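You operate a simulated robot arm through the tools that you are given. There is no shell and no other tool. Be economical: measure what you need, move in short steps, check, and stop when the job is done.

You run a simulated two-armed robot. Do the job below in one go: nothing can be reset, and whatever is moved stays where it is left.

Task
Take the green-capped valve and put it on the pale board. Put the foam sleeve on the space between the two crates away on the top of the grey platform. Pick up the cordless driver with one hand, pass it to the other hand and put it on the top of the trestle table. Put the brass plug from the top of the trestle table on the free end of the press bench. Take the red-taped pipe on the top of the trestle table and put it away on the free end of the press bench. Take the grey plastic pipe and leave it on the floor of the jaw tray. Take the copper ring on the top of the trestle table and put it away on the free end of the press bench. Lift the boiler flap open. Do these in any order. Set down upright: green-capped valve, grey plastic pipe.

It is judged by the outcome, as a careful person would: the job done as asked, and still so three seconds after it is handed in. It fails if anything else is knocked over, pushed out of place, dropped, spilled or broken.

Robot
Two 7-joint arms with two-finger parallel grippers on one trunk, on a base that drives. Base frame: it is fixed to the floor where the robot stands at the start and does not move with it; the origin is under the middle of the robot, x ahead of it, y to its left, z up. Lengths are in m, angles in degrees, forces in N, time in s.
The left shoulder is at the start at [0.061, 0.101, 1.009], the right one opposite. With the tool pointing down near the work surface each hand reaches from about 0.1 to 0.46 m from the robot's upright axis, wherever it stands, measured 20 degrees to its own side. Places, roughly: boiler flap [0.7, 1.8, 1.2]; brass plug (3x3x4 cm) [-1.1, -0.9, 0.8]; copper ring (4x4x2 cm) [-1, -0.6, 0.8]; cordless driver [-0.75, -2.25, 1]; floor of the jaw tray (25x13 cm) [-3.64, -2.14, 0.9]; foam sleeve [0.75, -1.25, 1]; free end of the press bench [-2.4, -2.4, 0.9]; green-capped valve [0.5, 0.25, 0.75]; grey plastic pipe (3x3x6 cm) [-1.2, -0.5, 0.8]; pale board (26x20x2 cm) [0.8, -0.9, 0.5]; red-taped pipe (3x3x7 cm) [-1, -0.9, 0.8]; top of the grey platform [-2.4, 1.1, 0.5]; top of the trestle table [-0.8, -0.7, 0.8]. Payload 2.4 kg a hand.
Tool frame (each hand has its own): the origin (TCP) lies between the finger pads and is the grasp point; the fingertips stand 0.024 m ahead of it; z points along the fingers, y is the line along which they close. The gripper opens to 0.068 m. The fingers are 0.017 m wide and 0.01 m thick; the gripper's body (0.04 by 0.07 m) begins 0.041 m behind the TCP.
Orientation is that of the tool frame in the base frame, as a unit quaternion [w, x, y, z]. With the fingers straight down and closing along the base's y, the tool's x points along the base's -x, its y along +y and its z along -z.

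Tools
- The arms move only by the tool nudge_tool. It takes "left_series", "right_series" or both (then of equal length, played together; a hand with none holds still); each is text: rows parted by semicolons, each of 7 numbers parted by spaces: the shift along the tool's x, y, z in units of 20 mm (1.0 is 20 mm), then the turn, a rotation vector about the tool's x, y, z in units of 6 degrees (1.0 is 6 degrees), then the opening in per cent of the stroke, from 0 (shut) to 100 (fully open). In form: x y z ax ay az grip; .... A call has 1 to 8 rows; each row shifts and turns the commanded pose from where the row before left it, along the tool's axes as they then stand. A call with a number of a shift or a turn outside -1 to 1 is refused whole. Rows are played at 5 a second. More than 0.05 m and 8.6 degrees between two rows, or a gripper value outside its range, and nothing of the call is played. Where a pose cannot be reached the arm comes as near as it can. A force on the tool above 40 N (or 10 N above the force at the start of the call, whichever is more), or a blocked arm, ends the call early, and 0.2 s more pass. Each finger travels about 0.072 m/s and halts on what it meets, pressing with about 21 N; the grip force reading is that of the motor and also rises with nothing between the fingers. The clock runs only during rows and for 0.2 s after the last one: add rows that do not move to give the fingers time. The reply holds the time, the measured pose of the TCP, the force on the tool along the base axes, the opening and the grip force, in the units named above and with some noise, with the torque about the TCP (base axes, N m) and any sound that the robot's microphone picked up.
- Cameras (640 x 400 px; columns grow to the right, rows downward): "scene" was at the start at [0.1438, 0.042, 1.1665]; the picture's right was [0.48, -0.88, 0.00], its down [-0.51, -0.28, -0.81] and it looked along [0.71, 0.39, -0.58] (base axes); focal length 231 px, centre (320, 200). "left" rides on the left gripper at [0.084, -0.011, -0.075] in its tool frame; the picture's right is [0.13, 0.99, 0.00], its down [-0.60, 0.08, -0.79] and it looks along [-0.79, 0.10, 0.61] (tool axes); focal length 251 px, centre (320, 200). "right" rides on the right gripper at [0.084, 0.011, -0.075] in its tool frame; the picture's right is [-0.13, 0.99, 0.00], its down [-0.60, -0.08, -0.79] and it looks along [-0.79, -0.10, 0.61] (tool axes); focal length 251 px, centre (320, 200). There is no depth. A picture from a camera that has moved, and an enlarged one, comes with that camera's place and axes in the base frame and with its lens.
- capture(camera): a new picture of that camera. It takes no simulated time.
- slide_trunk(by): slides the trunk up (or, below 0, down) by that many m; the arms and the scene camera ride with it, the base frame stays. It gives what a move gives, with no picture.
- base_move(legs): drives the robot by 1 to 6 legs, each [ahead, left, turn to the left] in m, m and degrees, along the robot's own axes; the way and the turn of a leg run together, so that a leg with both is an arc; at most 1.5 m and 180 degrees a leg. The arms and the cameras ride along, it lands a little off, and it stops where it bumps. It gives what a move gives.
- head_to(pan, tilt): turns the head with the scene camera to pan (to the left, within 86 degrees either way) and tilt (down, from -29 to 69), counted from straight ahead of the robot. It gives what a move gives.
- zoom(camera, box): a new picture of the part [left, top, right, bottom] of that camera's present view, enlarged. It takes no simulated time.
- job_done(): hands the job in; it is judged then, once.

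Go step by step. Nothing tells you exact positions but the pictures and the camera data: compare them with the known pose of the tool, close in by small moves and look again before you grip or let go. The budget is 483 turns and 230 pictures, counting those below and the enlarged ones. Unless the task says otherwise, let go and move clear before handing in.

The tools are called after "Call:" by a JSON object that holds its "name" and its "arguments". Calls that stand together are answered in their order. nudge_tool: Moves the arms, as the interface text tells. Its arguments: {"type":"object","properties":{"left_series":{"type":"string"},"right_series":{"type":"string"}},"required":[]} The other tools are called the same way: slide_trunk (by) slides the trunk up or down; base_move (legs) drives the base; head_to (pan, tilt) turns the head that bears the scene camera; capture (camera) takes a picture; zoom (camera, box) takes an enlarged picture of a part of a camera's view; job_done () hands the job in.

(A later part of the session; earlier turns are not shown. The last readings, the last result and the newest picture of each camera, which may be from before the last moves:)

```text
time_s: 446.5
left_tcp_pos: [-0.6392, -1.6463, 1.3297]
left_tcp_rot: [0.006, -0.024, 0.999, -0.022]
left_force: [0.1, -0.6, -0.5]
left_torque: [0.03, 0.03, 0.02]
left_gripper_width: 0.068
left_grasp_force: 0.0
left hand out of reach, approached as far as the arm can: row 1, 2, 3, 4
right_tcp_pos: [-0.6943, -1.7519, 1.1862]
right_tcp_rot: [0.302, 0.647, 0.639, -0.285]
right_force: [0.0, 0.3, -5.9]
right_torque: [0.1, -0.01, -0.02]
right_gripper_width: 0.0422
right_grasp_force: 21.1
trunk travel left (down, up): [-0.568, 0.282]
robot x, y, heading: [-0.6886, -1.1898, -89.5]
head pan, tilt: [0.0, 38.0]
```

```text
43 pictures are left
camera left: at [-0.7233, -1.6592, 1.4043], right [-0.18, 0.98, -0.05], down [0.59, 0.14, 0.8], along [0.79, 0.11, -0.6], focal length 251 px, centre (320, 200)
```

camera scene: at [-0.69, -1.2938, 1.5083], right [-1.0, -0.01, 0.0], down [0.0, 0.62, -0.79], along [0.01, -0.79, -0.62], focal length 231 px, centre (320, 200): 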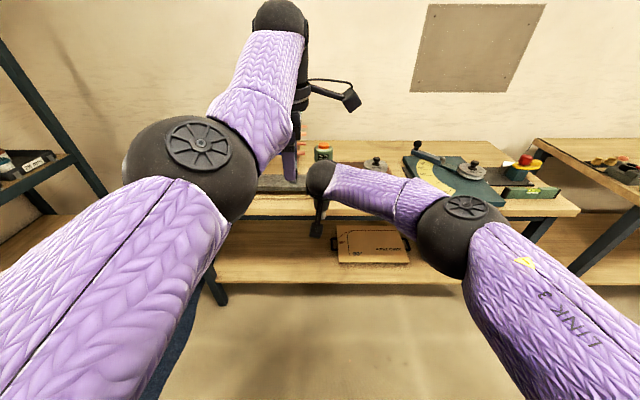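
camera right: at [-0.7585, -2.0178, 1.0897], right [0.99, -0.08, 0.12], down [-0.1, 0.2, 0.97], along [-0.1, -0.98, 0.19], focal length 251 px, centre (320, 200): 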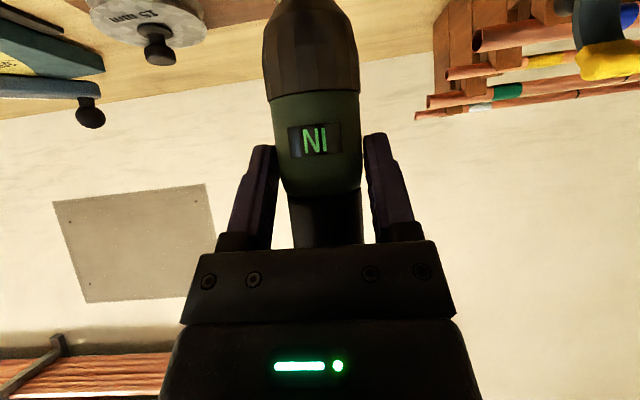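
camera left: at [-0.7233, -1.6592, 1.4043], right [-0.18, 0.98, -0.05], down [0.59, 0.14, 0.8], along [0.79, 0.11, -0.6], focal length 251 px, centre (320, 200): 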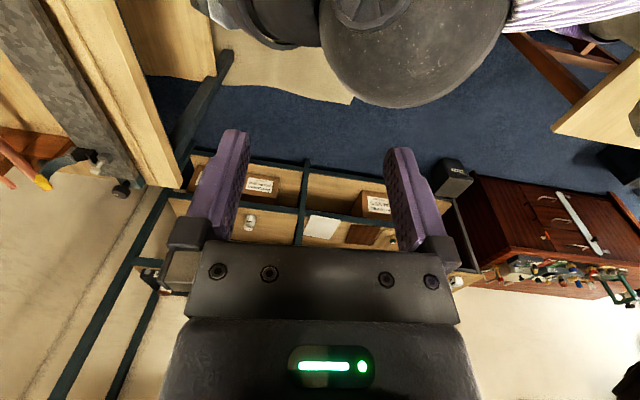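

The left hand is too high relative to its shoulder. I'll lower and retract the driver first, then bring the left hand over it.

Call:
{"name": "nudge_tool", "arguments": {"right_series": "0.98 0 0.194 0 0 0 0; 0.98 0 0.194 0 0 0 0; 0.98 0 0.194 0 0 0 0; 0.98 0 0.194 0 0 0 0; 0.98 0 0.194 0 0 0 0; 0.98 0 0.194 0 0 0 0; 0.98 0 0.194 0 0 0 0; 0.98 0 0.194 0 0 0 0"}}

Call:
{"name": "nudge_tool", "arguments": {"left_series": "0 0 1 0 0 0 100; 0 0 1 0 0 0 100; 0 0 1 0 0 0 100; 0 0 1 0 0 0 100; 0 0 1 0 0 0 100; 0 0 1 0 0 0 100; 1 0 0 0 0 0 100; 0.8 0 0 0 0 0 100"}}

Call:
{"name": "capture", "arguments": {"camera": "scene"}}

```text
time_s: 448.3
left_tcp_pos: [-0.6389, -1.6462, 1.3306]
left_tcp_rot: [0.007, -0.026, 0.999, -0.022]
left_force: [-0.5, -0.8, -0.9]
left_torque: [-0.02, 0.0, -0.03]
left_gripper_width: 0.068
left_grasp_force: 0.1
right_tcp_pos: [-0.6896, -1.6728, 1.0475]
right_tcp_rot: [0.302, 0.648, 0.639, -0.286]
right_force: [0.5, -0.8, -5.9]
right_torque: [0.06, 0.0, 0.01]
right_gripper_width: 0.0422
right_grasp_force: 21.1
trunk travel left (down, up): [-0.568, 0.282]
robot x, y, heading: [-0.6925, -1.1893, -89.8]
head pan, tilt: [0.0, 38.0]
```

```text
time_s: 450.1
left_tcp_pos: [-0.6757, -1.6565, 1.2096]
left_tcp_rot: [0.008, -0.025, 0.999, -0.022]
left_force: [-0.2, 0.1, -0.1]
left_torque: [0.01, 0.0, -0.01]
left_gripper_width: 0.0681
left_grasp_force: 0.0
left hand out of reach, approached as far as the arm can: row 2
right_tcp_pos: [-0.6901, -1.6741, 1.0483]
right_tcp_rot: [0.302, 0.647, 0.64, -0.285]
right_force: [0.5, -0.2, -4.9]
right_torque: [0.09, 0.03, 0.01]
right_gripper_width: 0.0421
right_grasp_force: 20.6
trunk travel left (down, up): [-0.568, 0.282]
robot x, y, heading: [-0.6938, -1.1869, -89.5]
head pan, tilt: [0.0, 38.0]
```

```text
42 pictures are left
camera scene: at [-0.69, -1.2937, 1.5084], right [-1.0, -0.01, 0.0], down [0.0, 0.62, -0.79], along [0.01, -0.79, -0.62], focal length 231 px, centre (320, 200)
```

scene: 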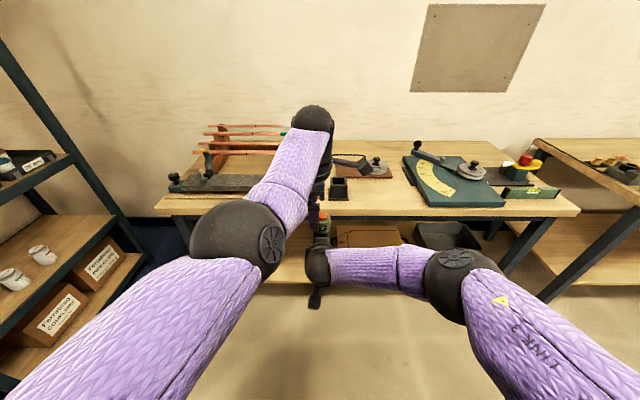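

Call:
{"name": "nudge_tool", "arguments": {"left_series": "0.7 -0.8 0 0 0 0 100; 0 0 0.5 0 0 0 100; 0 0 0 0 0 0 100"}}

Call:
{"name": "capture", "arguments": {"camera": "left"}}

Call:
{"name": "zoom", "arguments": {"camera": "scene", "box": [240, 130, 400, 230]}}

```text
time_s: 450.9
left_tcp_pos: [-0.6749, -1.6565, 1.1995]
left_tcp_rot: [0.006, -0.024, 0.999, -0.023]
left_force: [-0.4, -0.4, 0.0]
left_torque: [0.0, 0.01, -0.02]
left_gripper_width: 0.0681
left_grasp_force: 0.1
left hand out of reach, approached as far as the arm can: row 1
right_tcp_pos: [-0.6914, -1.6728, 1.0472]
right_tcp_rot: [0.302, 0.646, 0.64, -0.285]
right_force: [0.5, 0.1, -6.3]
right_torque: [0.07, 0.02, 0.01]
right_gripper_width: 0.042
right_grasp_force: 21.1
trunk travel left (down, up): [-0.568, 0.282]
robot x, y, heading: [-0.6909, -1.1902, -89.6]
head pan, tilt: [0.0, 38.0]
```

```text
41 pictures are left
camera left: at [-0.7587, -1.6696, 1.2735], right [-0.18, 0.98, -0.05], down [0.59, 0.14, 0.8], along [0.79, 0.11, -0.6], focal length 251 px, centre (320, 200)
```

left: 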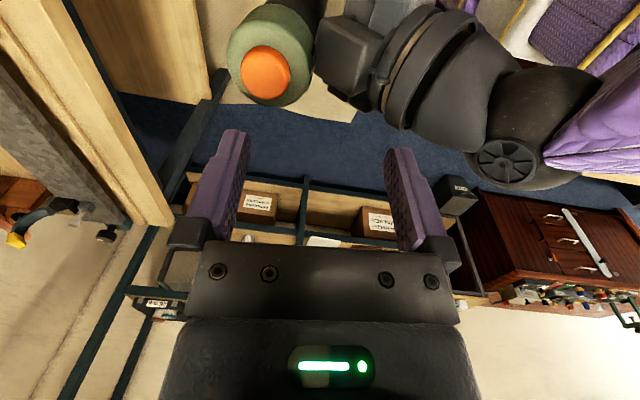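

```text
4.00 times, centred on (320, 180) of scene
camera zoom: at [-0.6899, -1.2937, 1.5084], right [-1.0, -0.01, 0.0], down [0.0, 0.62, -0.79], along [0.01, -0.79, -0.62], focal length 925 px, centre (320, 280)
```

zoom: 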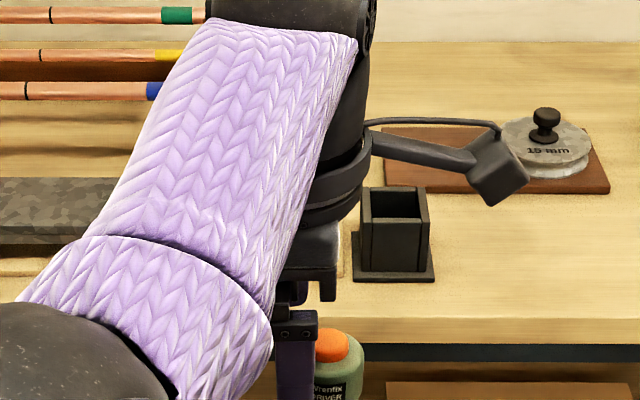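

The driver's axis is at ≈[-0.692,-1.690]; I'll bring the driver to the left hand instead (east 1.7 cm, north 3.4 cm).

Call:
{"name": "nudge_tool", "arguments": {"right_series": "0.556 0.43 -0.643 0 0 0 0; 0.556 0.43 -0.643 0 0 0 0; 0 0 0 0 0 0 0"}}

Call:
{"name": "capture", "arguments": {"camera": "left"}}

```text
time_s: 451.7
left_tcp_pos: [-0.6741, -1.6564, 1.1994]
left_tcp_rot: [0.007, -0.025, 0.999, -0.022]
left_force: [-0.1, -0.4, -0.7]
left_torque: [-0.02, -0.02, 0.02]
left_gripper_width: 0.0679
left_grasp_force: 0.0
right_tcp_pos: [-0.6725, -1.639, 1.0477]
right_tcp_rot: [0.302, 0.647, 0.639, -0.286]
right_force: [-0.7, 0.0, -5.9]
right_torque: [0.09, 0.0, -0.04]
right_gripper_width: 0.042
right_grasp_force: 21.4
trunk travel left (down, up): [-0.568, 0.282]
robot x, y, heading: [-0.6919, -1.1892, -89.5]
head pan, tilt: [0.0, 38.0]
```

```text
39 pictures are left
camera left: at [-0.7587, -1.6697, 1.2735], right [-0.18, 0.98, -0.05], down [0.59, 0.14, 0.8], along [0.79, 0.11, -0.6], focal length 251 px, centre (320, 200)
```

left: 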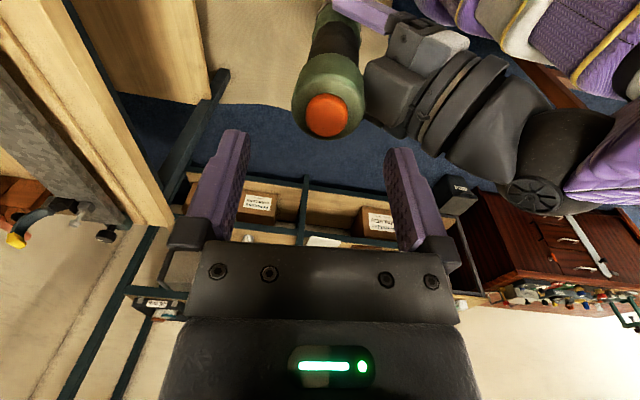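

Aligned. Descend the left hand around the head and close; then release with the right.

Call:
{"name": "nudge_tool", "arguments": {"left_series": "0.2 0 1 0 0 0 100; 0 0 1 0 0 0 100; 0 0 0.8 0 0 0 100; 0 0 0 0 0 0 60; 0 0 0 0 0 0 0; 0 0 0 0 0 0 0; 0 0 0 0 0 0 0"}}

Call:
{"name": "capture", "arguments": {"camera": "left"}}

```text
time_s: 453.3
left_tcp_pos: [-0.6764, -1.6568, 1.1413]
left_tcp_rot: [0.007, -0.026, 0.999, -0.021]
left_force: [-0.2, 6.8, -1.4]
left_torque: [0.71, 0.19, 0.06]
left_gripper_width: 0.0453
left_grasp_force: 21.2
right_tcp_pos: [-0.6739, -1.6385, 1.0479]
right_tcp_rot: [0.302, 0.647, 0.64, -0.285]
right_force: [-0.7, -7.8, 1.6]
right_torque: [-0.07, -0.23, -0.06]
right_gripper_width: 0.0421
right_grasp_force: 21.1
trunk travel left (down, up): [-0.568, 0.282]
robot x, y, heading: [-0.6911, -1.1885, -89.5]
head pan, tilt: [0.0, 38.0]
```

```text
38 pictures are left
camera left: at [-0.7606, -1.6695, 1.2158], right [-0.18, 0.98, -0.04], down [0.59, 0.14, 0.8], along [0.79, 0.12, -0.6], focal length 251 px, centre (320, 200)
```

left: 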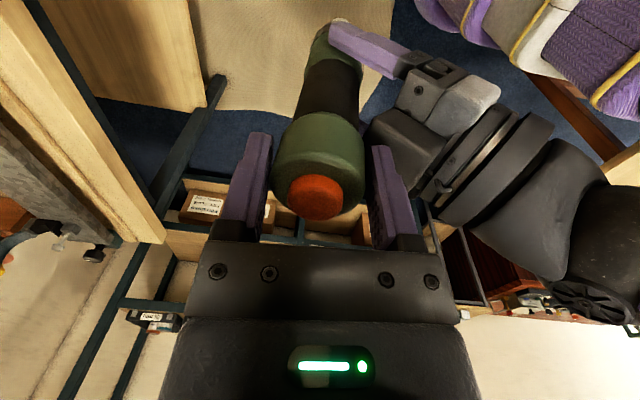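

Left hand holds the head. Opening the right gripper and withdrawing it northward/down.

Call:
{"name": "nudge_tool", "arguments": {"right_series": "0 0 0 0 0 0 60; 0 0 0 0 0 0 100; 0 0 0 0 0 0 100; 0 0 0 0 0 0 100; 0.75 0 -0.62 0 0 0 100; 0.75 0 -0.62 0 0 0 100; 0.75 0 -0.62 0 0 0 100; 0.75 0 -0.62 0 0 0 100"}}

Call:
{"name": "nudge_tool", "arguments": {"right_series": "0 -1 0 0 0 0 100; 0 -1 0 0 0 0 100; 0 -1 0 0 0 0 100; 0 -1 0 0 0 0 100; 0 -1 0 0 0 0 100; 0 -1 0 0 0 0 100"}}

Call:
{"name": "capture", "arguments": {"camera": "left"}}

```text
time_s: 455.1
left_tcp_pos: [-0.6765, -1.6568, 1.142]
left_tcp_rot: [0.007, -0.025, 0.999, -0.023]
left_force: [-0.2, 0.5, 0.5]
left_torque: [0.07, 0.07, -0.01]
left_gripper_width: 0.0424
left_grasp_force: 21.4
right_tcp_pos: [-0.6718, -1.5613, 1.0351]
right_tcp_rot: [0.302, 0.647, 0.64, -0.285]
right_force: [0.4, 0.0, -1.1]
right_torque: [-0.01, -0.02, -0.04]
right_gripper_width: 0.0679
right_grasp_force: 0.1
trunk travel left (down, up): [-0.568, 0.282]
robot x, y, heading: [-0.6902, -1.1883, -89.5]
head pan, tilt: [0.0, 38.0]
```

```text
time_s: 456.5
left_tcp_pos: [-0.6773, -1.6565, 1.1429]
left_tcp_rot: [0.006, -0.026, 0.999, -0.023]
left_force: [-0.1, 1.5, 1.2]
left_torque: [0.04, 0.03, -0.02]
left_gripper_width: 0.0426
left_grasp_force: 20.9
right_tcp_pos: [-0.7589, -1.5733, 1.0524]
right_tcp_rot: [0.299, 0.648, 0.64, -0.284]
right_force: [-1.3, 0.4, 0.3]
right_torque: [0.02, 0.02, -0.02]
right_gripper_width: 0.068
right_grasp_force: 0.1
right hand out of reach, approached as far as the arm can: row 4, 5, 6
trunk travel left (down, up): [-0.568, 0.282]
robot x, y, heading: [-0.691, -1.1917, -89.7]
head pan, tilt: [0.0, 38.0]
```

```text
37 pictures are left
camera left: at [-0.7609, -1.6697, 1.2164], right [-0.18, 0.98, -0.05], down [0.59, 0.14, 0.8], along [0.79, 0.11, -0.6], focal length 251 px, centre (320, 200)
```

left: 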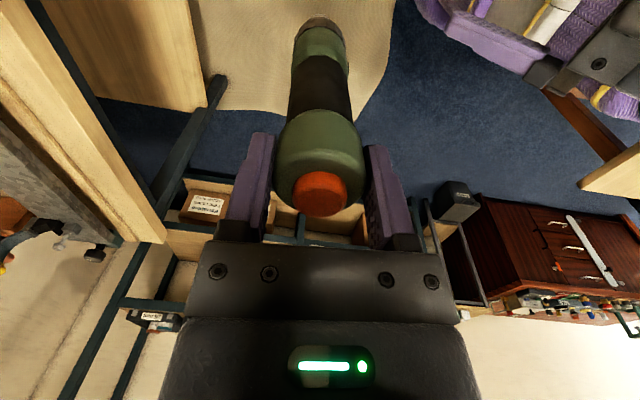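

The driver is in the left hand. Checking the shape of its lower end.

Call:
{"name": "zoom", "arguments": {"camera": "left", "box": [260, 0, 380, 75]}}

Call:
{"name": "base_move", "arguments": {"legs": [[0, 0, 179.5]]}}

Call:
{"name": "head_to", "arguments": {"pan": 0, "tilt": 45}}

Call:
{"name": "capture", "arguments": {"camera": "scene"}}

```text
5.33 times, centred on (320, 38) of left
camera zoom: at [-0.7609, -1.6697, 1.2164], right [-0.18, 0.98, -0.05], down [0.59, 0.14, 0.8], along [0.79, 0.11, -0.6], focal length 1341 px, centre (320, 1067)
```

zoom: 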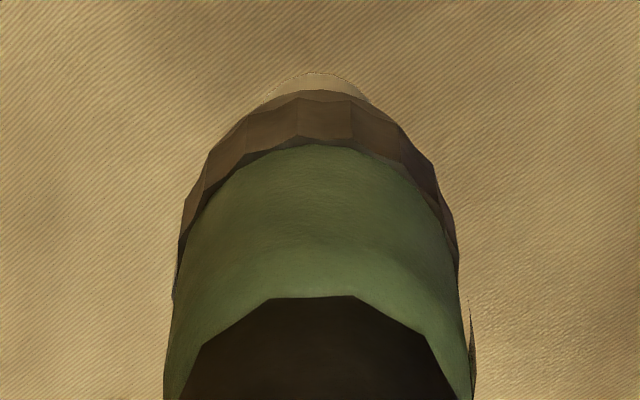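

```text
time_s: 464.3
left_tcp_pos: [-0.7271, -0.7265, 1.142]
left_tcp_rot: [-0.023, 0.999, 0.047, -0.006]
left_force: [0.0, 0.8, 0.6]
left_torque: [-0.02, -0.01, -0.02]
left_gripper_width: 0.0426
left_grasp_force: 21.1
right_tcp_pos: [-0.6415, -0.8059, 1.0515]
right_tcp_rot: [-0.279, 0.654, -0.634, -0.305]
right_force: [1.0, -0.5, 0.3]
right_torque: [0.0, -0.01, -0.02]
right_gripper_width: 0.0679
right_grasp_force: 0.0
trunk travel left (down, up): [-0.568, 0.282]
robot x, y, heading: [-0.6925, -1.1892, 93.1]
head pan, tilt: [0.0, 38.0]
```

```text
time_s: 465.0
left_tcp_pos: [-0.7269, -0.7247, 1.1427]
left_tcp_rot: [-0.022, 0.999, 0.047, -0.006]
left_force: [-0.1, 0.8, 0.3]
left_torque: [-0.02, -0.04, 0.0]
left_gripper_width: 0.0424
left_grasp_force: 20.6
right_tcp_pos: [-0.6405, -0.8062, 1.0501]
right_tcp_rot: [-0.28, 0.653, -0.634, -0.305]
right_force: [0.7, -0.2, -0.2]
right_torque: [0.03, -0.03, 0.02]
right_gripper_width: 0.0679
right_grasp_force: 0.1
trunk travel left (down, up): [-0.568, 0.282]
robot x, y, heading: [-0.6896, -1.1905, 92.7]
head pan, tilt: [0.0, 45.0]
```

```text
35 pictures are left
camera scene: at [-0.6955, -1.0935, 1.4981], right [1.0, 0.05, 0.0], down [0.04, -0.71, -0.71], along [-0.04, 0.71, -0.71], focal length 231 px, centre (320, 200)
```

scene: 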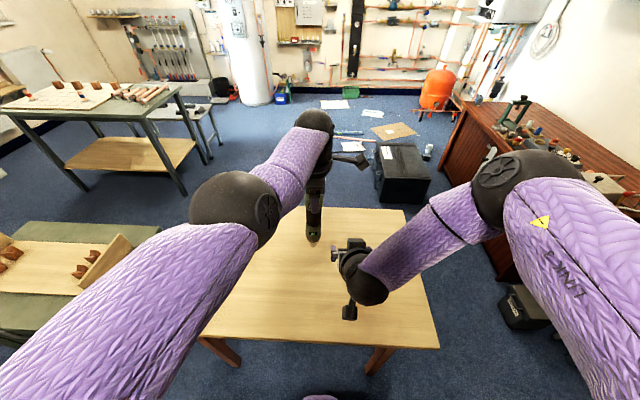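

The lower end is a narrow collet, so it shouldn't stand; I'll lay it down gently. First separate the hands: left moves west, right turns back to vertical.

Call:
{"name": "nudge_tool", "arguments": {"left_series": "-1 0 0 0 0 0 0; -1 0 0 0 0 0 0; -1 0 0 0 0 0 0; -1 0 0 0 0 0 0; -1 0 0 0 0 0 0; -1 0 0 0 0 0 0; 0 0 0 0 0 0 0; 0 0 0 0 0 0 0", "right_series": "0 -0.5 0 0 0 0 100; 0 -0.5 0 0 0 0 100; 0 -0.5 0 0 1 0 100; 0 -0.5 0 0 1 0 100; 0 -0.5 0 0 1 0 100; 0 -0.5 0 0 1 0 100; 0 -0.5 0 0 1 0 100; 0 -0.5 0 0 1 0 100"}}

Call:
{"name": "nudge_tool", "arguments": {"right_series": "0 -0.8 0 0 1 0 100; 0 -0.8 0 0 1 0 100; 0 -0.8 0 0 0.5 0 100; 0 -0.8 0 0 0 0 100; 0 -0.8 0 0 0 0 100; 0 -0.8 0 0 0 0 100", "left_series": "0 0 0 0 1 0 0; 0 0 0 0 1 0 0; 0 0 0 0 1 0 0; 0 0 0 0 1 0 0; 0 0 0 0 1 0 0; 0 0 0 0 1 0 0"}}

Call:
{"name": "nudge_tool", "arguments": {"left_series": "0 0 0 0 1 0 0; 0 0 0 0 1 0 0; 0 0 0 0 1 0 0; 0 0 0 0 1 0 0; 0 0 0 0 1 0 0; 0 0 0 0 1 0 0; 0 0 0 0 1 0 0; 0 0 0 0 1 0 0"}}

Call:
{"name": "capture", "arguments": {"camera": "scene"}}

```text
time_s: 466.8
left_tcp_pos: [-0.8461, -0.7371, 1.1428]
left_tcp_rot: [-0.021, 0.999, 0.047, -0.007]
left_force: [-0.3, -0.7, 0.5]
left_torque: [0.01, -0.03, -0.02]
left_gripper_width: 0.0424
left_grasp_force: 21.1
right_tcp_pos: [-0.5723, -0.799, 1.0558]
right_tcp_rot: [-0.069, 0.716, -0.689, -0.088]
right_force: [0.1, 0.4, -0.9]
right_torque: [-0.02, -0.01, 0.0]
right_gripper_width: 0.068
right_grasp_force: 0.0
right hand out of reach, approached as far as the arm can: row 1, 2
trunk travel left (down, up): [-0.568, 0.282]
robot x, y, heading: [-0.6931, -1.194, 93.1]
head pan, tilt: [0.0, 45.0]
```

```text
time_s: 468.2
left_tcp_pos: [-0.8467, -0.7367, 1.1435]
left_tcp_rot: [-0.036, 0.952, 0.037, 0.302]
left_force: [0.1, -0.4, -4.9]
left_torque: [-0.08, 0.33, 0.02]
left_gripper_width: 0.0423
left_grasp_force: 20.8
right_tcp_pos: [-0.477, -0.7958, 1.0543]
right_tcp_rot: [0.021, 0.722, -0.692, 0.006]
right_force: [0.0, 0.7, 0.4]
right_torque: [0.01, -0.01, 0.03]
right_gripper_width: 0.0677
right_grasp_force: 0.0
trunk travel left (down, up): [-0.568, 0.282]
robot x, y, heading: [-0.6876, -1.1908, 93.2]
head pan, tilt: [0.0, 45.0]
```

```text
time_s: 470.0
left_tcp_pos: [-0.839, -0.7625, 1.1497]
left_tcp_rot: [-0.048, 0.746, 0.02, 0.663]
left_force: [0.5, 0.8, -6.0]
left_torque: [-0.05, 0.59, 0.03]
left_gripper_width: 0.042
left_grasp_force: 21.3
left hand out of reach, approached as far as the arm can: row 5, 6, 7, 8
right_tcp_pos: [-0.476, -0.7951, 1.0543]
right_tcp_rot: [0.022, 0.722, -0.692, 0.005]
right_force: [0.7, 0.3, -0.3]
right_torque: [0.0, 0.03, -0.03]
right_gripper_width: 0.068
right_grasp_force: 0.0
trunk travel left (down, up): [-0.568, 0.282]
robot x, y, heading: [-0.6908, -1.1867, 92.8]
head pan, tilt: [0.0, 45.0]
```

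```text
34 pictures are left
camera scene: at [-0.6951, -1.0937, 1.4981], right [1.0, 0.05, 0.0], down [0.04, -0.71, -0.71], along [-0.04, 0.71, -0.71], focal length 231 px, centre (320, 200)
```

scene: 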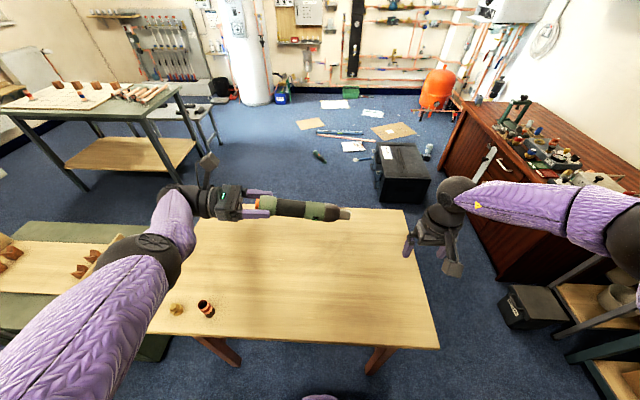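

The driver is now nearly horizontal (83°). Shifting the base east so my left forearm clears the red pipe, then lowering with the trunk.

Call:
{"name": "base_move", "arguments": {"legs": [[0, -0.25, -2.5]]}}

Call:
{"name": "nudge_tool", "arguments": {"right_series": "0 -0.8 -1 0 0 0 100; 0 -0.8 -1 0 0 0 100; 0 -0.8 -1 0 0 0 100; 0 0 -1 0 0 0 100; 0 0 -1 0 0 0 100; 0 0 -1 0 0 0 100"}}

Call:
{"name": "slide_trunk", "arguments": {"by": -0.3}}

Call:
{"name": "capture", "arguments": {"camera": "scene"}}

```text
time_s: 471.8
left_tcp_pos: [-0.5682, -0.7497, 1.15]
left_tcp_rot: [-0.032, 0.747, 0.003, 0.664]
left_force: [0.7, -0.4, -6.0]
left_torque: [-0.06, 0.58, -0.04]
left_gripper_width: 0.0421
left_grasp_force: 21.4
right_tcp_pos: [-0.2058, -0.7998, 1.0545]
right_tcp_rot: [-0.022, -0.705, 0.709, -0.005]
right_force: [0.7, 0.3, -0.2]
right_torque: [0.02, -0.03, 0.02]
right_gripper_width: 0.068
right_grasp_force: 0.0
trunk travel left (down, up): [-0.568, 0.282]
robot x, y, heading: [-0.4384, -1.1829, 90.0]
head pan, tilt: [0.0, 45.0]
```

```text
time_s: 473.2
left_tcp_pos: [-0.5675, -0.7505, 1.1509]
left_tcp_rot: [-0.032, 0.748, 0.002, 0.663]
left_force: [0.3, 0.5, -5.6]
left_torque: [0.0, 0.61, 0.0]
left_gripper_width: 0.042
left_grasp_force: 20.9
right_tcp_pos: [-0.1561, -0.7948, 1.1712]
right_tcp_rot: [-0.022, -0.704, 0.709, -0.005]
right_force: [1.4, 0.8, 0.7]
right_torque: [-0.01, -0.01, 0.01]
right_gripper_width: 0.0678
right_grasp_force: 0.1
trunk travel left (down, up): [-0.568, 0.282]
robot x, y, heading: [-0.4421, -1.1879, 90.4]
head pan, tilt: [0.0, 45.0]
```

```text
time_s: 476.2
left_tcp_pos: [-0.5673, -0.7503, 0.8495]
left_tcp_rot: [-0.032, 0.748, 0.002, 0.663]
left_force: [0.0, 0.4, -5.8]
left_torque: [0.0, 0.61, 0.05]
left_gripper_width: 0.0417
left_grasp_force: 20.7
right_tcp_pos: [-0.1553, -0.7967, 0.8746]
right_tcp_rot: [-0.021, -0.705, 0.709, -0.006]
right_force: [-0.7, -0.2, -0.8]
right_torque: [0.0, 0.0, -0.03]
right_gripper_width: 0.0677
right_grasp_force: 0.0
trunk travel left (down, up): [-0.268, 0.582]
robot x, y, heading: [-0.4404, -1.1863, 90.3]
head pan, tilt: [0.0, 45.0]
```

```text
33 pictures are left
camera scene: at [-0.4396, -1.0469, 1.1961], right [1.0, 0.0, 0.0], down [0.0, -0.71, -0.71], along [0.0, 0.71, -0.71], focal length 231 px, centre (320, 200)
```

scene: 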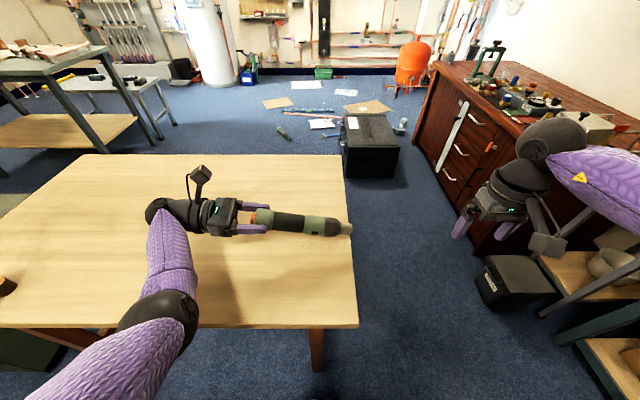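

The tip overhangs the east edge, so I'll shift 11 cm west, then lower the last few centimetres.

Call:
{"name": "base_move", "arguments": {"legs": [[0, 0.11, 0]]}}

Call:
{"name": "slide_trunk", "arguments": {"by": -0.035}}

Call:
{"name": "slide_trunk", "arguments": {"by": -0.012}}

Call:
{"name": "zoom", "arguments": {"camera": "scene", "box": [140, 130, 400, 292]}}

```text
time_s: 477.4
left_tcp_pos: [-0.6807, -0.7519, 0.8496]
left_tcp_rot: [-0.033, 0.748, 0.003, 0.663]
left_force: [0.4, 0.7, -5.0]
left_torque: [-0.02, 0.51, -0.03]
left_gripper_width: 0.0419
left_grasp_force: 21.8
right_tcp_pos: [-0.2685, -0.7951, 0.8725]
right_tcp_rot: [-0.022, -0.706, 0.708, -0.005]
right_force: [-0.6, 0.5, 0.6]
right_torque: [0.0, 0.0, 0.02]
right_gripper_width: 0.0682
right_grasp_force: 0.2
trunk travel left (down, up): [-0.268, 0.582]
robot x, y, heading: [-0.5489, -1.1866, 90.3]
head pan, tilt: [0.0, 45.0]
```

```text
time_s: 478.2
left_tcp_pos: [-0.6801, -0.7508, 0.8141]
left_tcp_rot: [-0.031, 0.747, 0.003, 0.664]
left_force: [0.3, 1.2, -5.5]
left_torque: [-0.04, 0.56, 0.02]
left_gripper_width: 0.0422
left_grasp_force: 21.4
right_tcp_pos: [-0.2672, -0.7959, 0.8377]
right_tcp_rot: [-0.021, -0.705, 0.709, -0.006]
right_force: [0.6, 0.5, 0.4]
right_torque: [0.0, -0.03, -0.02]
right_gripper_width: 0.068
right_grasp_force: 0.1
trunk travel left (down, up): [-0.233, 0.617]
robot x, y, heading: [-0.5524, -1.1833, 90.6]
head pan, tilt: [0.0, 45.0]
```

```text
time_s: 478.8
left_tcp_pos: [-0.6794, -0.7497, 0.8007]
left_tcp_rot: [-0.031, 0.748, 0.003, 0.663]
left_force: [-0.7, 0.7, -4.8]
left_torque: [0.03, 0.35, 0.1]
left_gripper_width: 0.0416
left_grasp_force: 21.2
right_tcp_pos: [-0.2677, -0.7964, 0.825]
right_tcp_rot: [-0.021, -0.705, 0.709, -0.007]
right_force: [-0.5, -0.3, -0.2]
right_torque: [-0.01, 0.04, 0.03]
right_gripper_width: 0.068
right_grasp_force: 0.1
trunk travel left (down, up): [-0.221, 0.629]
robot x, y, heading: [-0.5499, -1.1836, 90.4]
head pan, tilt: [0.0, 45.0]
```

```text
2.46 times, centred on (270, 211) of scene
camera zoom: at [-0.5518, -1.036, 1.1481], right [1.0, 0.0, 0.0], down [0.0, -0.71, -0.71], along [0.0, 0.71, -0.71], focal length 569 px, centre (443, 173)
```

zoom: 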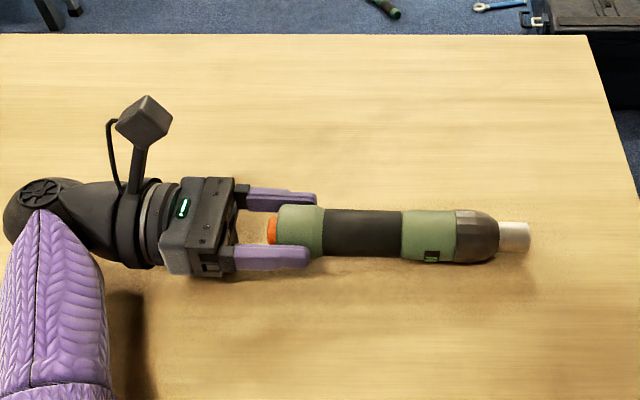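

Call:
{"name": "slide_trunk", "arguments": {"by": -0.007}}

Call:
{"name": "slide_trunk", "arguments": {"by": -0.005}}

```text
time_s: 479.4
left_tcp_pos: [-0.6812, -0.7504, 0.7974]
left_tcp_rot: [-0.034, 0.747, 0.002, 0.664]
left_force: [-4.1, 2.3, 14.6]
left_torque: [-0.1, 0.14, -0.53]
left_gripper_width: 0.0421
left_grasp_force: 21.3
right_tcp_pos: [-0.2692, -0.797, 0.8197]
right_tcp_rot: [-0.021, -0.705, 0.709, -0.005]
right_force: [0.1, 0.5, 1.0]
right_torque: [0.0, 0.0, 0.03]
right_gripper_width: 0.0679
right_grasp_force: 0.2
trunk travel left (down, up): [-0.214, 0.636]
robot x, y, heading: [-0.5517, -1.1862, 90.0]
head pan, tilt: [0.0, 45.0]
```

```text
time_s: 479.8
left_tcp_pos: [-0.6807, -0.7511, 0.7967]
left_tcp_rot: [-0.036, 0.747, -0.001, 0.664]
left_force: [0.6, -9.6, 13.8]
left_torque: [-0.71, 1.41, 0.45]
left_gripper_width: 0.0424
left_grasp_force: 21.5
right_tcp_pos: [-0.2684, -0.7981, 0.8167]
right_tcp_rot: [-0.021, -0.705, 0.709, -0.005]
right_force: [0.5, 0.5, 0.1]
right_torque: [0.01, 0.03, 0.03]
right_gripper_width: 0.068
right_grasp_force: 0.0
trunk travel left (down, up): [-0.211, 0.638]
robot x, y, heading: [-0.5519, -1.1836, 90.4]
head pan, tilt: [0.0, 45.0]
stopped: the force on the tool passed its limit at 48 N (the readings are from after the stop); the commanded pose is now the measured one
```

In contact. Opening gently so the driver settles between the fingers.

Call:
{"name": "nudge_tool", "arguments": {"left_series": "0 0 0 0 0 0 63; 0 0 0 0 0 0 66; 0 0 0 0 0 0 69; 0 0 0 0 0 0 72; 0 0 0 0 0 0 72; 0 0 0 0 0 0 72; 0 0 0 0 0 0 80; 0 0 0 0 0 0 80"}}

Call:
{"name": "zoom", "arguments": {"camera": "scene", "box": [140, 130, 400, 292]}}

```text
time_s: 481.6
left_tcp_pos: [-0.6801, -0.7506, 0.7963]
left_tcp_rot: [-0.036, 0.746, 0.0, 0.665]
left_force: [-0.6, -2.0, 23.0]
left_torque: [-0.44, 1.05, 0.09]
left_gripper_width: 0.0544
left_grasp_force: 0.2
right_tcp_pos: [-0.2684, -0.7965, 0.8182]
right_tcp_rot: [-0.02, -0.706, 0.708, -0.005]
right_force: [0.7, -0.5, -0.8]
right_torque: [0.05, 0.02, 0.0]
right_gripper_width: 0.0679
right_grasp_force: 0.0
trunk travel left (down, up): [-0.211, 0.638]
robot x, y, heading: [-0.5512, -1.1826, 90.3]
head pan, tilt: [0.0, 45.0]
```

```text
2.46 times, centred on (270, 211) of scene
camera zoom: at [-0.5514, -1.0355, 1.1391], right [1.0, 0.0, 0.0], down [0.0, -0.71, -0.71], along [0.0, 0.71, -0.71], focal length 569 px, centre (443, 173)
```

zoom: 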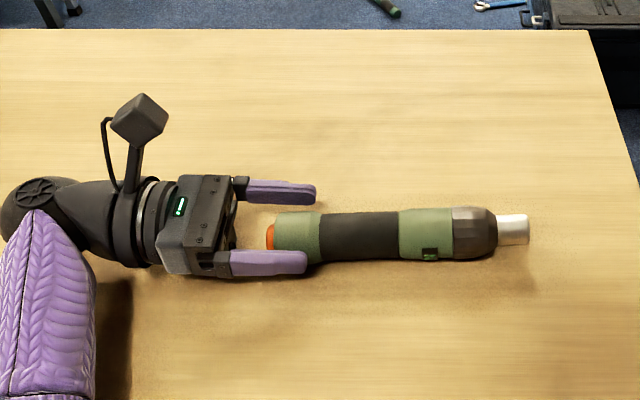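

The driver lies on the table. Opening fully and withdrawing west, then up.

Call:
{"name": "nudge_tool", "arguments": {"left_series": "0 0 0 0 0 0 100; 0 0 0 0 0 0 100; 0 0 -0.5 0 0 0 100; 0 0 -0.5 0 0 0 100; 0 0 -0.8 0 0 0 100; 0 0 -1 0 0 0 100; 0 0 -1 0 0 0 100"}}

Call:
{"name": "slide_trunk", "arguments": {"by": 0.25}}

Call:
{"name": "zoom", "arguments": {"camera": "scene", "box": [80, 130, 400, 330]}}

```text
time_s: 483.2
left_tcp_pos: [-0.7585, -0.7537, 0.8038]
left_tcp_rot: [-0.036, 0.747, 0.0, 0.664]
left_force: [0.2, 0.8, -0.2]
left_torque: [-0.02, 0.02, 0.01]
left_gripper_width: 0.0682
left_grasp_force: 0.1
right_tcp_pos: [-0.2693, -0.7964, 0.8167]
right_tcp_rot: [-0.022, -0.706, 0.708, -0.005]
right_force: [1.1, -0.2, -0.7]
right_torque: [0.0, -0.01, -0.01]
right_gripper_width: 0.0681
right_grasp_force: 0.1
trunk travel left (down, up): [-0.211, 0.638]
robot x, y, heading: [-0.5475, -1.1851, 90.2]
head pan, tilt: [0.0, 45.0]
```

```text
time_s: 485.8
left_tcp_pos: [-0.7558, -0.7591, 1.0799]
left_tcp_rot: [-0.059, 0.745, -0.021, 0.664]
left_force: [0.3, -0.1, 0.5]
left_torque: [-0.02, 0.01, 0.05]
left_gripper_width: 0.0682
left_grasp_force: 0.1
right_tcp_pos: [-0.2684, -0.7956, 1.0663]
right_tcp_rot: [-0.022, -0.706, 0.708, -0.005]
right_force: [-0.9, -0.2, 0.1]
right_torque: [0.01, -0.01, -0.01]
right_gripper_width: 0.068
right_grasp_force: 0.0
trunk travel left (down, up): [-0.461, 0.388]
robot x, y, heading: [-0.5519, -1.1854, 90.1]
head pan, tilt: [0.0, 45.0]
```

```text
2.00 times, centred on (240, 230) of scene
camera zoom: at [-0.5517, -1.079, 1.3914], right [1.0, 0.0, 0.0], down [0.0, -0.71, -0.71], along [0.0, 0.71, -0.71], focal length 463 px, centre (480, 140)
```

zoom: 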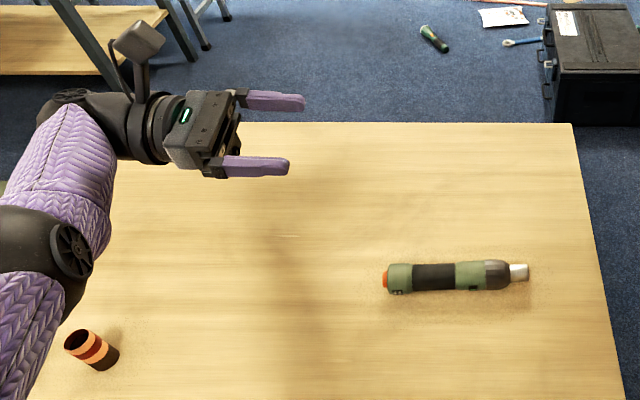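

The driver is on the trestle. Next the brass plug and red pipe: turning the left hand back down and yawing the right hand 90°, both closing fore-aft.

Call:
{"name": "nudge_tool", "arguments": {"left_series": "0 0 0 -0.08 -0.87 -0.03 100; 0 0 0 -0.08 -0.87 -0.03 100; 0 0 0 -0.08 -0.87 -0.03 100; 0 0 0 -0.08 -0.87 -0.03 100; 0 0 0 -0.08 -0.87 -0.03 100; 0 0 0 -0.08 -0.87 -0.03 100; 0 0 0 -0.08 -0.87 -0.03 100; 0 0 0 -0.08 -0.87 -0.03 100", "right_series": "0 0 0 0 0 0.9375 100; 0 0 0 0 0 0.9375 100; 0 0 0 0 0 0.9375 100; 0 0 0 0 0 0.9375 100; 0 0 0 0 0 0.9375 100; 0 0 0 0 0 0.9375 100; 0 0 0 0 0 0.9375 100; 0 0 0 0 0 0.9375 100"}}

Call:
{"name": "nudge_tool", "arguments": {"left_series": "0 0 0 -0.08 -0.87 -0.03 100; 0 0 0 -0.08 -0.87 -0.03 100; 0 0 0 -0.08 -0.87 -0.03 100; 0 0 0 -0.08 -0.87 -0.03 100; 0 0 0 -0.08 -0.87 -0.03 100; 0 0 0 -0.08 -0.87 -0.03 100; 0 0 0 -0.08 -0.87 -0.03 100; 0 0 0 -0.08 -0.87 -0.03 100", "right_series": "0 0 0 0 0 0.9375 100; 0 0 0 0 0 0.9375 100; 0 0 0 0 0 0.9375 100; 0 0 0 0 0 0.9375 100; 0 0 0 0 0 0.9375 100; 0 0 0 0 0 0.9375 100; 0 0 0 0 0 0.9375 100; 0 0 0 0 0 0.9375 100"}}

Call:
{"name": "base_move", "arguments": {"legs": [[-0.12, 0.53, 0]]}}

Call:
{"name": "capture", "arguments": {"camera": "scene"}}

```text
time_s: 487.6
left_tcp_pos: [-0.757, -0.7585, 1.0805]
left_tcp_rot: [-0.031, 0.935, -0.009, 0.354]
left_force: [-0.3, -1.0, -0.6]
left_torque: [0.02, 0.01, 0.01]
left_gripper_width: 0.068
left_grasp_force: 0.0
right_tcp_pos: [-0.268, -0.7955, 1.0674]
right_tcp_rot: [-0.019, -0.379, 0.925, -0.014]
right_force: [1.1, 0.3, 0.4]
right_torque: [-0.02, 0.0, 0.04]
right_gripper_width: 0.0681
right_grasp_force: 0.1
trunk travel left (down, up): [-0.461, 0.388]
robot x, y, heading: [-0.5538, -1.1856, 90.3]
head pan, tilt: [0.0, 45.0]
```

```text
time_s: 489.4
left_tcp_pos: [-0.7557, -0.7571, 1.0814]
left_tcp_rot: [0.003, 1.0, 0.001, -0.003]
left_force: [0.4, -0.3, 1.0]
left_torque: [-0.01, 0.03, -0.01]
left_gripper_width: 0.0682
left_grasp_force: 0.1
right_tcp_pos: [-0.2679, -0.795, 1.0652]
right_tcp_rot: [-0.011, 0.003, 1.0, -0.02]
right_force: [0.3, -0.3, -0.4]
right_torque: [0.0, 0.01, -0.01]
right_gripper_width: 0.0679
right_grasp_force: 0.0
trunk travel left (down, up): [-0.461, 0.388]
robot x, y, heading: [-0.5523, -1.183, 90.0]
head pan, tilt: [0.0, 45.0]
```

```text
time_s: 492.5
left_tcp_pos: [-1.2836, -0.8791, 1.0817]
left_tcp_rot: [0.002, 1.0, 0.0, -0.001]
left_force: [-0.9, -0.8, 0.1]
left_torque: [0.03, -0.02, -0.01]
left_gripper_width: 0.0682
left_grasp_force: 0.1
right_tcp_pos: [-0.7948, -0.915, 1.067]
right_tcp_rot: [-0.012, 0.002, 1.0, -0.018]
right_force: [-0.7, 0.0, -0.3]
right_torque: [0.02, -0.01, -0.02]
right_gripper_width: 0.0681
right_grasp_force: 0.1
trunk travel left (down, up): [-0.461, 0.388]
robot x, y, heading: [-1.0781, -1.3062, 90.2]
head pan, tilt: [0.0, 45.0]
```

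```text
29 pictures are left
camera scene: at [-1.0788, -1.2004, 1.3915], right [1.0, 0.0, 0.0], down [0.0, -0.71, -0.71], along [0.0, 0.71, -0.71], focal length 231 px, centre (320, 200)
```

scene: 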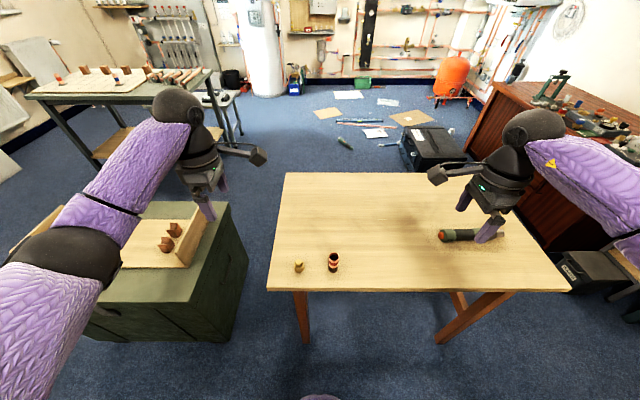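

Red pipe at ≈[-1.042,-0.856], plug ≈[-1.140,-0.861]. Right hand to the red pipe first.

Call:
{"name": "nudge_tool", "arguments": {"right_series": "1 0.25 0 0 0 0 100; 1 0.25 0 0 0 0 100; 1 0.25 0 0 0 0 100; 1 0.25 0 0 0 0 100; 1 0.25 0 0 0 0 100; 1 0.25 0 0 0 0 100; 1 0.25 0 0 0 0 100; 1 0.25 0 0 0 0 100"}}

Call:
{"name": "nudge_tool", "arguments": {"right_series": "1 0.25 1 0 0 0 100; 1 0.25 1 0 0 0 100; 1 0.25 1 0 0 0 100; 1 0.2 1 0 0 0 100; 0.35 0 1 0 0 0 100; 0 0 1 0 0 0 100; 0 0 1 0 0 0 100; 0 0 1 0 0 0 100"}}

Call:
{"name": "capture", "arguments": {"camera": "right"}}

Call:
{"name": "zoom", "arguments": {"camera": "scene", "box": [260, 210, 420, 310]}}

```text
time_s: 494.3
left_tcp_pos: [-1.2821, -0.88, 1.0806]
left_tcp_rot: [0.003, 1.0, 0.0, -0.002]
left_force: [1.0, 0.5, 0.1]
left_torque: [0.03, 0.02, -0.01]
left_gripper_width: 0.0679
left_grasp_force: 0.1
right_tcp_pos: [-0.9537, -0.8754, 1.0682]
right_tcp_rot: [-0.012, 0.002, 1.0, -0.019]
right_force: [0.5, 0.4, -0.2]
right_torque: [0.0, -0.01, 0.02]
right_gripper_width: 0.068
right_grasp_force: 0.1
trunk travel left (down, up): [-0.461, 0.388]
robot x, y, heading: [-1.0757, -1.3021, 90.1]
head pan, tilt: [0.0, 45.0]
```

```text
time_s: 496.1
left_tcp_pos: [-1.2818, -0.8789, 1.08]
left_tcp_rot: [0.003, 1.0, 0.0, -0.001]
left_force: [0.5, -0.2, -0.5]
left_torque: [-0.01, 0.0, 0.02]
left_gripper_width: 0.0679
left_grasp_force: 0.1
right_tcp_pos: [-1.0426, -0.8711, 0.9105]
right_tcp_rot: [-0.011, 0.003, 1.0, -0.019]
right_force: [0.1, -0.2, -0.1]
right_torque: [0.01, 0.0, 0.0]
right_gripper_width: 0.068
right_grasp_force: 0.1
right hand out of reach, approached as far as the arm can: row 8
trunk travel left (down, up): [-0.461, 0.388]
robot x, y, heading: [-1.075, -1.3065, 90.1]
head pan, tilt: [0.0, 45.0]
```

```text
28 pictures are left
camera right: at [-1.1246, -0.8569, 0.9874], right [0.13, 0.99, -0.04], down [0.62, -0.05, 0.78], along [0.77, -0.13, -0.62], focal length 251 px, centre (320, 200)
```

right: 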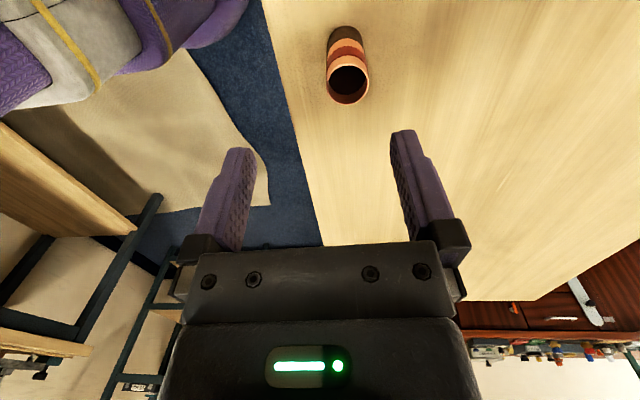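

```text
4.00 times, centred on (340, 260) of scene
camera zoom: at [-1.0781, -1.2003, 1.3915], right [1.0, 0.0, 0.0], down [0.0, -0.71, -0.71], along [0.0, 0.71, -0.71], focal length 925 px, centre (240, -40)
```

zoom: 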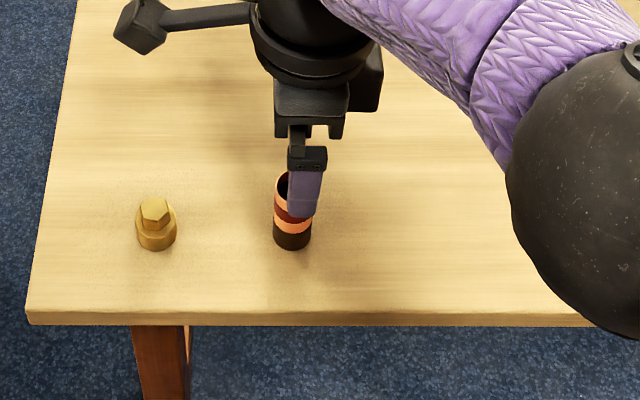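

Red pipe ≈[-1.039,-0.860]. Stepping the base 5 cm closer, compensating, and descending.

Call:
{"name": "base_move", "arguments": {"legs": [[0.05, 0, 0]]}}

Call:
{"name": "nudge_tool", "arguments": {"right_series": "-0.15 -1 0 0 0 0 100; 0 -0.95 0.5 0 0 0 100; 0 0 1 0 0 0 100; 0 0 1 0 0 0 100; 0 0 1 0 0 0 100; 0 0 1 0 0 0 100; 0 0 1 0 0 0 100; 0 0 0 0 0 0 100"}}

Call:
{"name": "capture", "arguments": {"camera": "right"}}

```text
time_s: 497.0
left_tcp_pos: [-1.281, -0.8271, 1.08]
left_tcp_rot: [0.004, 1.0, 0.0, -0.001]
left_force: [0.0, 0.2, -0.3]
left_torque: [0.0, 0.06, 0.02]
left_gripper_width: 0.0682
left_grasp_force: 0.1
right_tcp_pos: [-1.0429, -0.8199, 0.9107]
right_tcp_rot: [-0.012, 0.003, 1.0, -0.019]
right_force: [1.6, 0.5, 0.8]
right_torque: [0.0, 0.0, -0.02]
right_gripper_width: 0.068
right_grasp_force: 0.2
trunk travel left (down, up): [-0.461, 0.388]
robot x, y, heading: [-1.0816, -1.257, 90.2]
head pan, tilt: [0.0, 45.0]
```

```text
time_s: 498.8
left_tcp_pos: [-1.2829, -0.8282, 1.0806]
left_tcp_rot: [0.002, 1.0, -0.001, -0.002]
left_force: [0.2, 0.3, 0.0]
left_torque: [0.02, 0.0, -0.02]
left_gripper_width: 0.0676
left_grasp_force: 0.1
right_tcp_pos: [-1.0365, -0.8774, 0.8105]
right_tcp_rot: [-0.011, 0.003, 1.0, -0.02]
right_force: [0.1, 0.0, 0.0]
right_torque: [0.0, -0.01, -0.01]
right_gripper_width: 0.0681
right_grasp_force: 0.0
right hand out of reach, approached as far as the arm can: row 6, 7
trunk travel left (down, up): [-0.461, 0.388]
robot x, y, heading: [-1.0783, -1.254, 90.1]
head pan, tilt: [0.0, 45.0]
```

```text
26 pictures are left
camera right: at [-1.1196, -0.8633, 0.886], right [0.13, 0.99, -0.04], down [0.62, -0.05, 0.78], along [0.77, -0.13, -0.62], focal length 251 px, centre (320, 200)
```

right: 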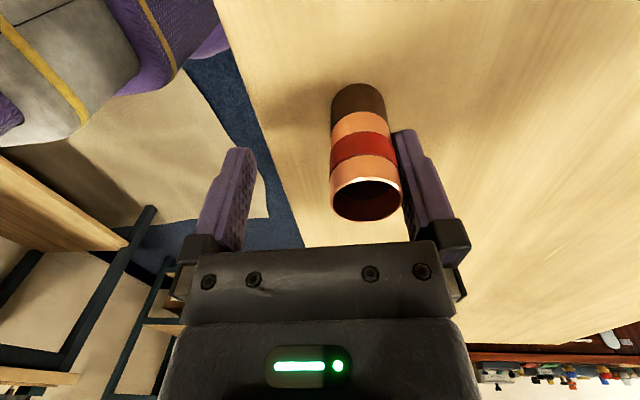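

Call:
{"name": "nudge_tool", "arguments": {"right_series": "0 0.5 0 0 0 0 100; 0 0.4 0 0 0 0 100; 0 0 0 0 0 0 100"}}

```text
time_s: 499.6
left_tcp_pos: [-1.2826, -0.8286, 1.0819]
left_tcp_rot: [0.002, 1.0, 0.0, -0.003]
left_force: [-0.7, 0.4, 0.0]
left_torque: [-0.01, 0.01, 0.03]
left_gripper_width: 0.0678
left_grasp_force: 0.1
right_tcp_pos: [-1.038, -0.878, 0.8105]
right_tcp_rot: [-0.011, 0.003, 1.0, -0.019]
right_force: [0.1, 0.0, -1.0]
right_torque: [0.03, 0.01, 0.01]
right_gripper_width: 0.068
right_grasp_force: 0.1
right hand out of reach, approached as far as the arm can: row 1, 2
trunk travel left (down, up): [-0.461, 0.388]
robot x, y, heading: [-1.077, -1.2565, 90.4]
head pan, tilt: [0.0, 45.0]
```

Using the base to shift 1.7 cm north instead, then closing.

Call:
{"name": "base_move", "arguments": {"legs": [[0.018, 0, 0]]}}

Call:
{"name": "nudge_tool", "arguments": {"right_series": "0 0 0 0 0 0 60; 0 0 0 0 0 0 20; 0 0 0 0 0 0 0; 0 0 0 0 0 0 0; 0 0 0 0 0 0 0"}}

Call:
{"name": "slide_trunk", "arguments": {"by": 0.1}}

Call:
{"name": "capture", "arguments": {"camera": "right"}}

```text
time_s: 500.4
left_tcp_pos: [-1.2815, -0.8102, 1.0794]
left_tcp_rot: [0.004, 1.0, 0.001, -0.002]
left_force: [0.1, 0.3, 0.1]
left_torque: [0.0, -0.02, 0.0]
left_gripper_width: 0.068
left_grasp_force: 0.1
right_tcp_pos: [-1.0366, -0.8589, 0.8086]
right_tcp_rot: [-0.012, 0.003, 1.0, -0.02]
right_force: [-0.6, 0.5, 0.5]
right_torque: [-0.02, 0.0, 0.01]
right_gripper_width: 0.0682
right_grasp_force: 0.2
trunk travel left (down, up): [-0.461, 0.388]
robot x, y, heading: [-1.0782, -1.2399, 90.2]
head pan, tilt: [0.0, 45.0]
```

```text
time_s: 501.6
left_tcp_pos: [-1.2815, -0.8117, 1.0804]
left_tcp_rot: [0.003, 1.0, 0.0, -0.001]
left_force: [-0.1, 0.2, 0.2]
left_torque: [-0.03, 0.0, -0.03]
left_gripper_width: 0.0679
left_grasp_force: 0.1
right_tcp_pos: [-1.0369, -0.8597, 0.8098]
right_tcp_rot: [-0.011, 0.003, 1.0, -0.019]
right_force: [0.0, 0.0, -1.4]
right_torque: [0.01, 0.02, 0.02]
right_gripper_width: 0.0269
right_grasp_force: 21.4
trunk travel left (down, up): [-0.461, 0.388]
robot x, y, heading: [-1.0779, -1.2397, 90.2]
head pan, tilt: [0.0, 45.0]
```

```text
time_s: 502.9
left_tcp_pos: [-1.2822, -0.8117, 1.1797]
left_tcp_rot: [0.003, 1.0, -0.002, -0.002]
left_force: [0.2, 0.9, 0.3]
left_torque: [0.02, 0.01, 0.03]
left_gripper_width: 0.0676
left_grasp_force: 0.0
right_tcp_pos: [-1.0385, -0.8572, 0.9153]
right_tcp_rot: [-0.011, 0.003, 1.0, -0.011]
right_force: [-0.1, 0.5, -0.2]
right_torque: [-0.02, -0.01, -0.06]
right_gripper_width: 0.027
right_grasp_force: 20.8
trunk travel left (down, up): [-0.561, 0.288]
robot x, y, heading: [-1.0787, -1.2415, 90.1]
head pan, tilt: [0.0, 45.0]
```

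```text
25 pictures are left
camera right: at [-1.1194, -0.8446, 0.9925], right [0.13, 0.99, -0.03], down [0.62, -0.06, 0.78], along [0.77, -0.12, -0.62], focal length 251 px, centre (320, 200)
```

right: 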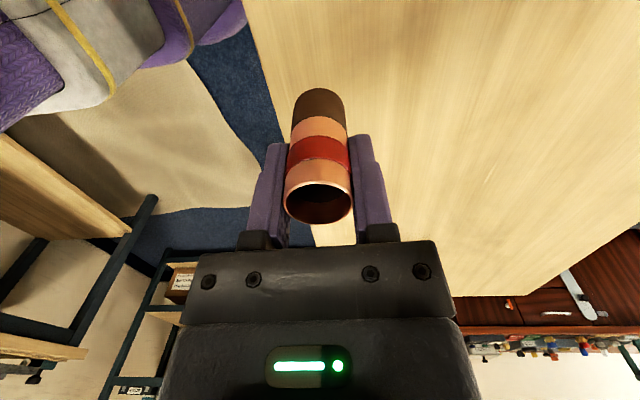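

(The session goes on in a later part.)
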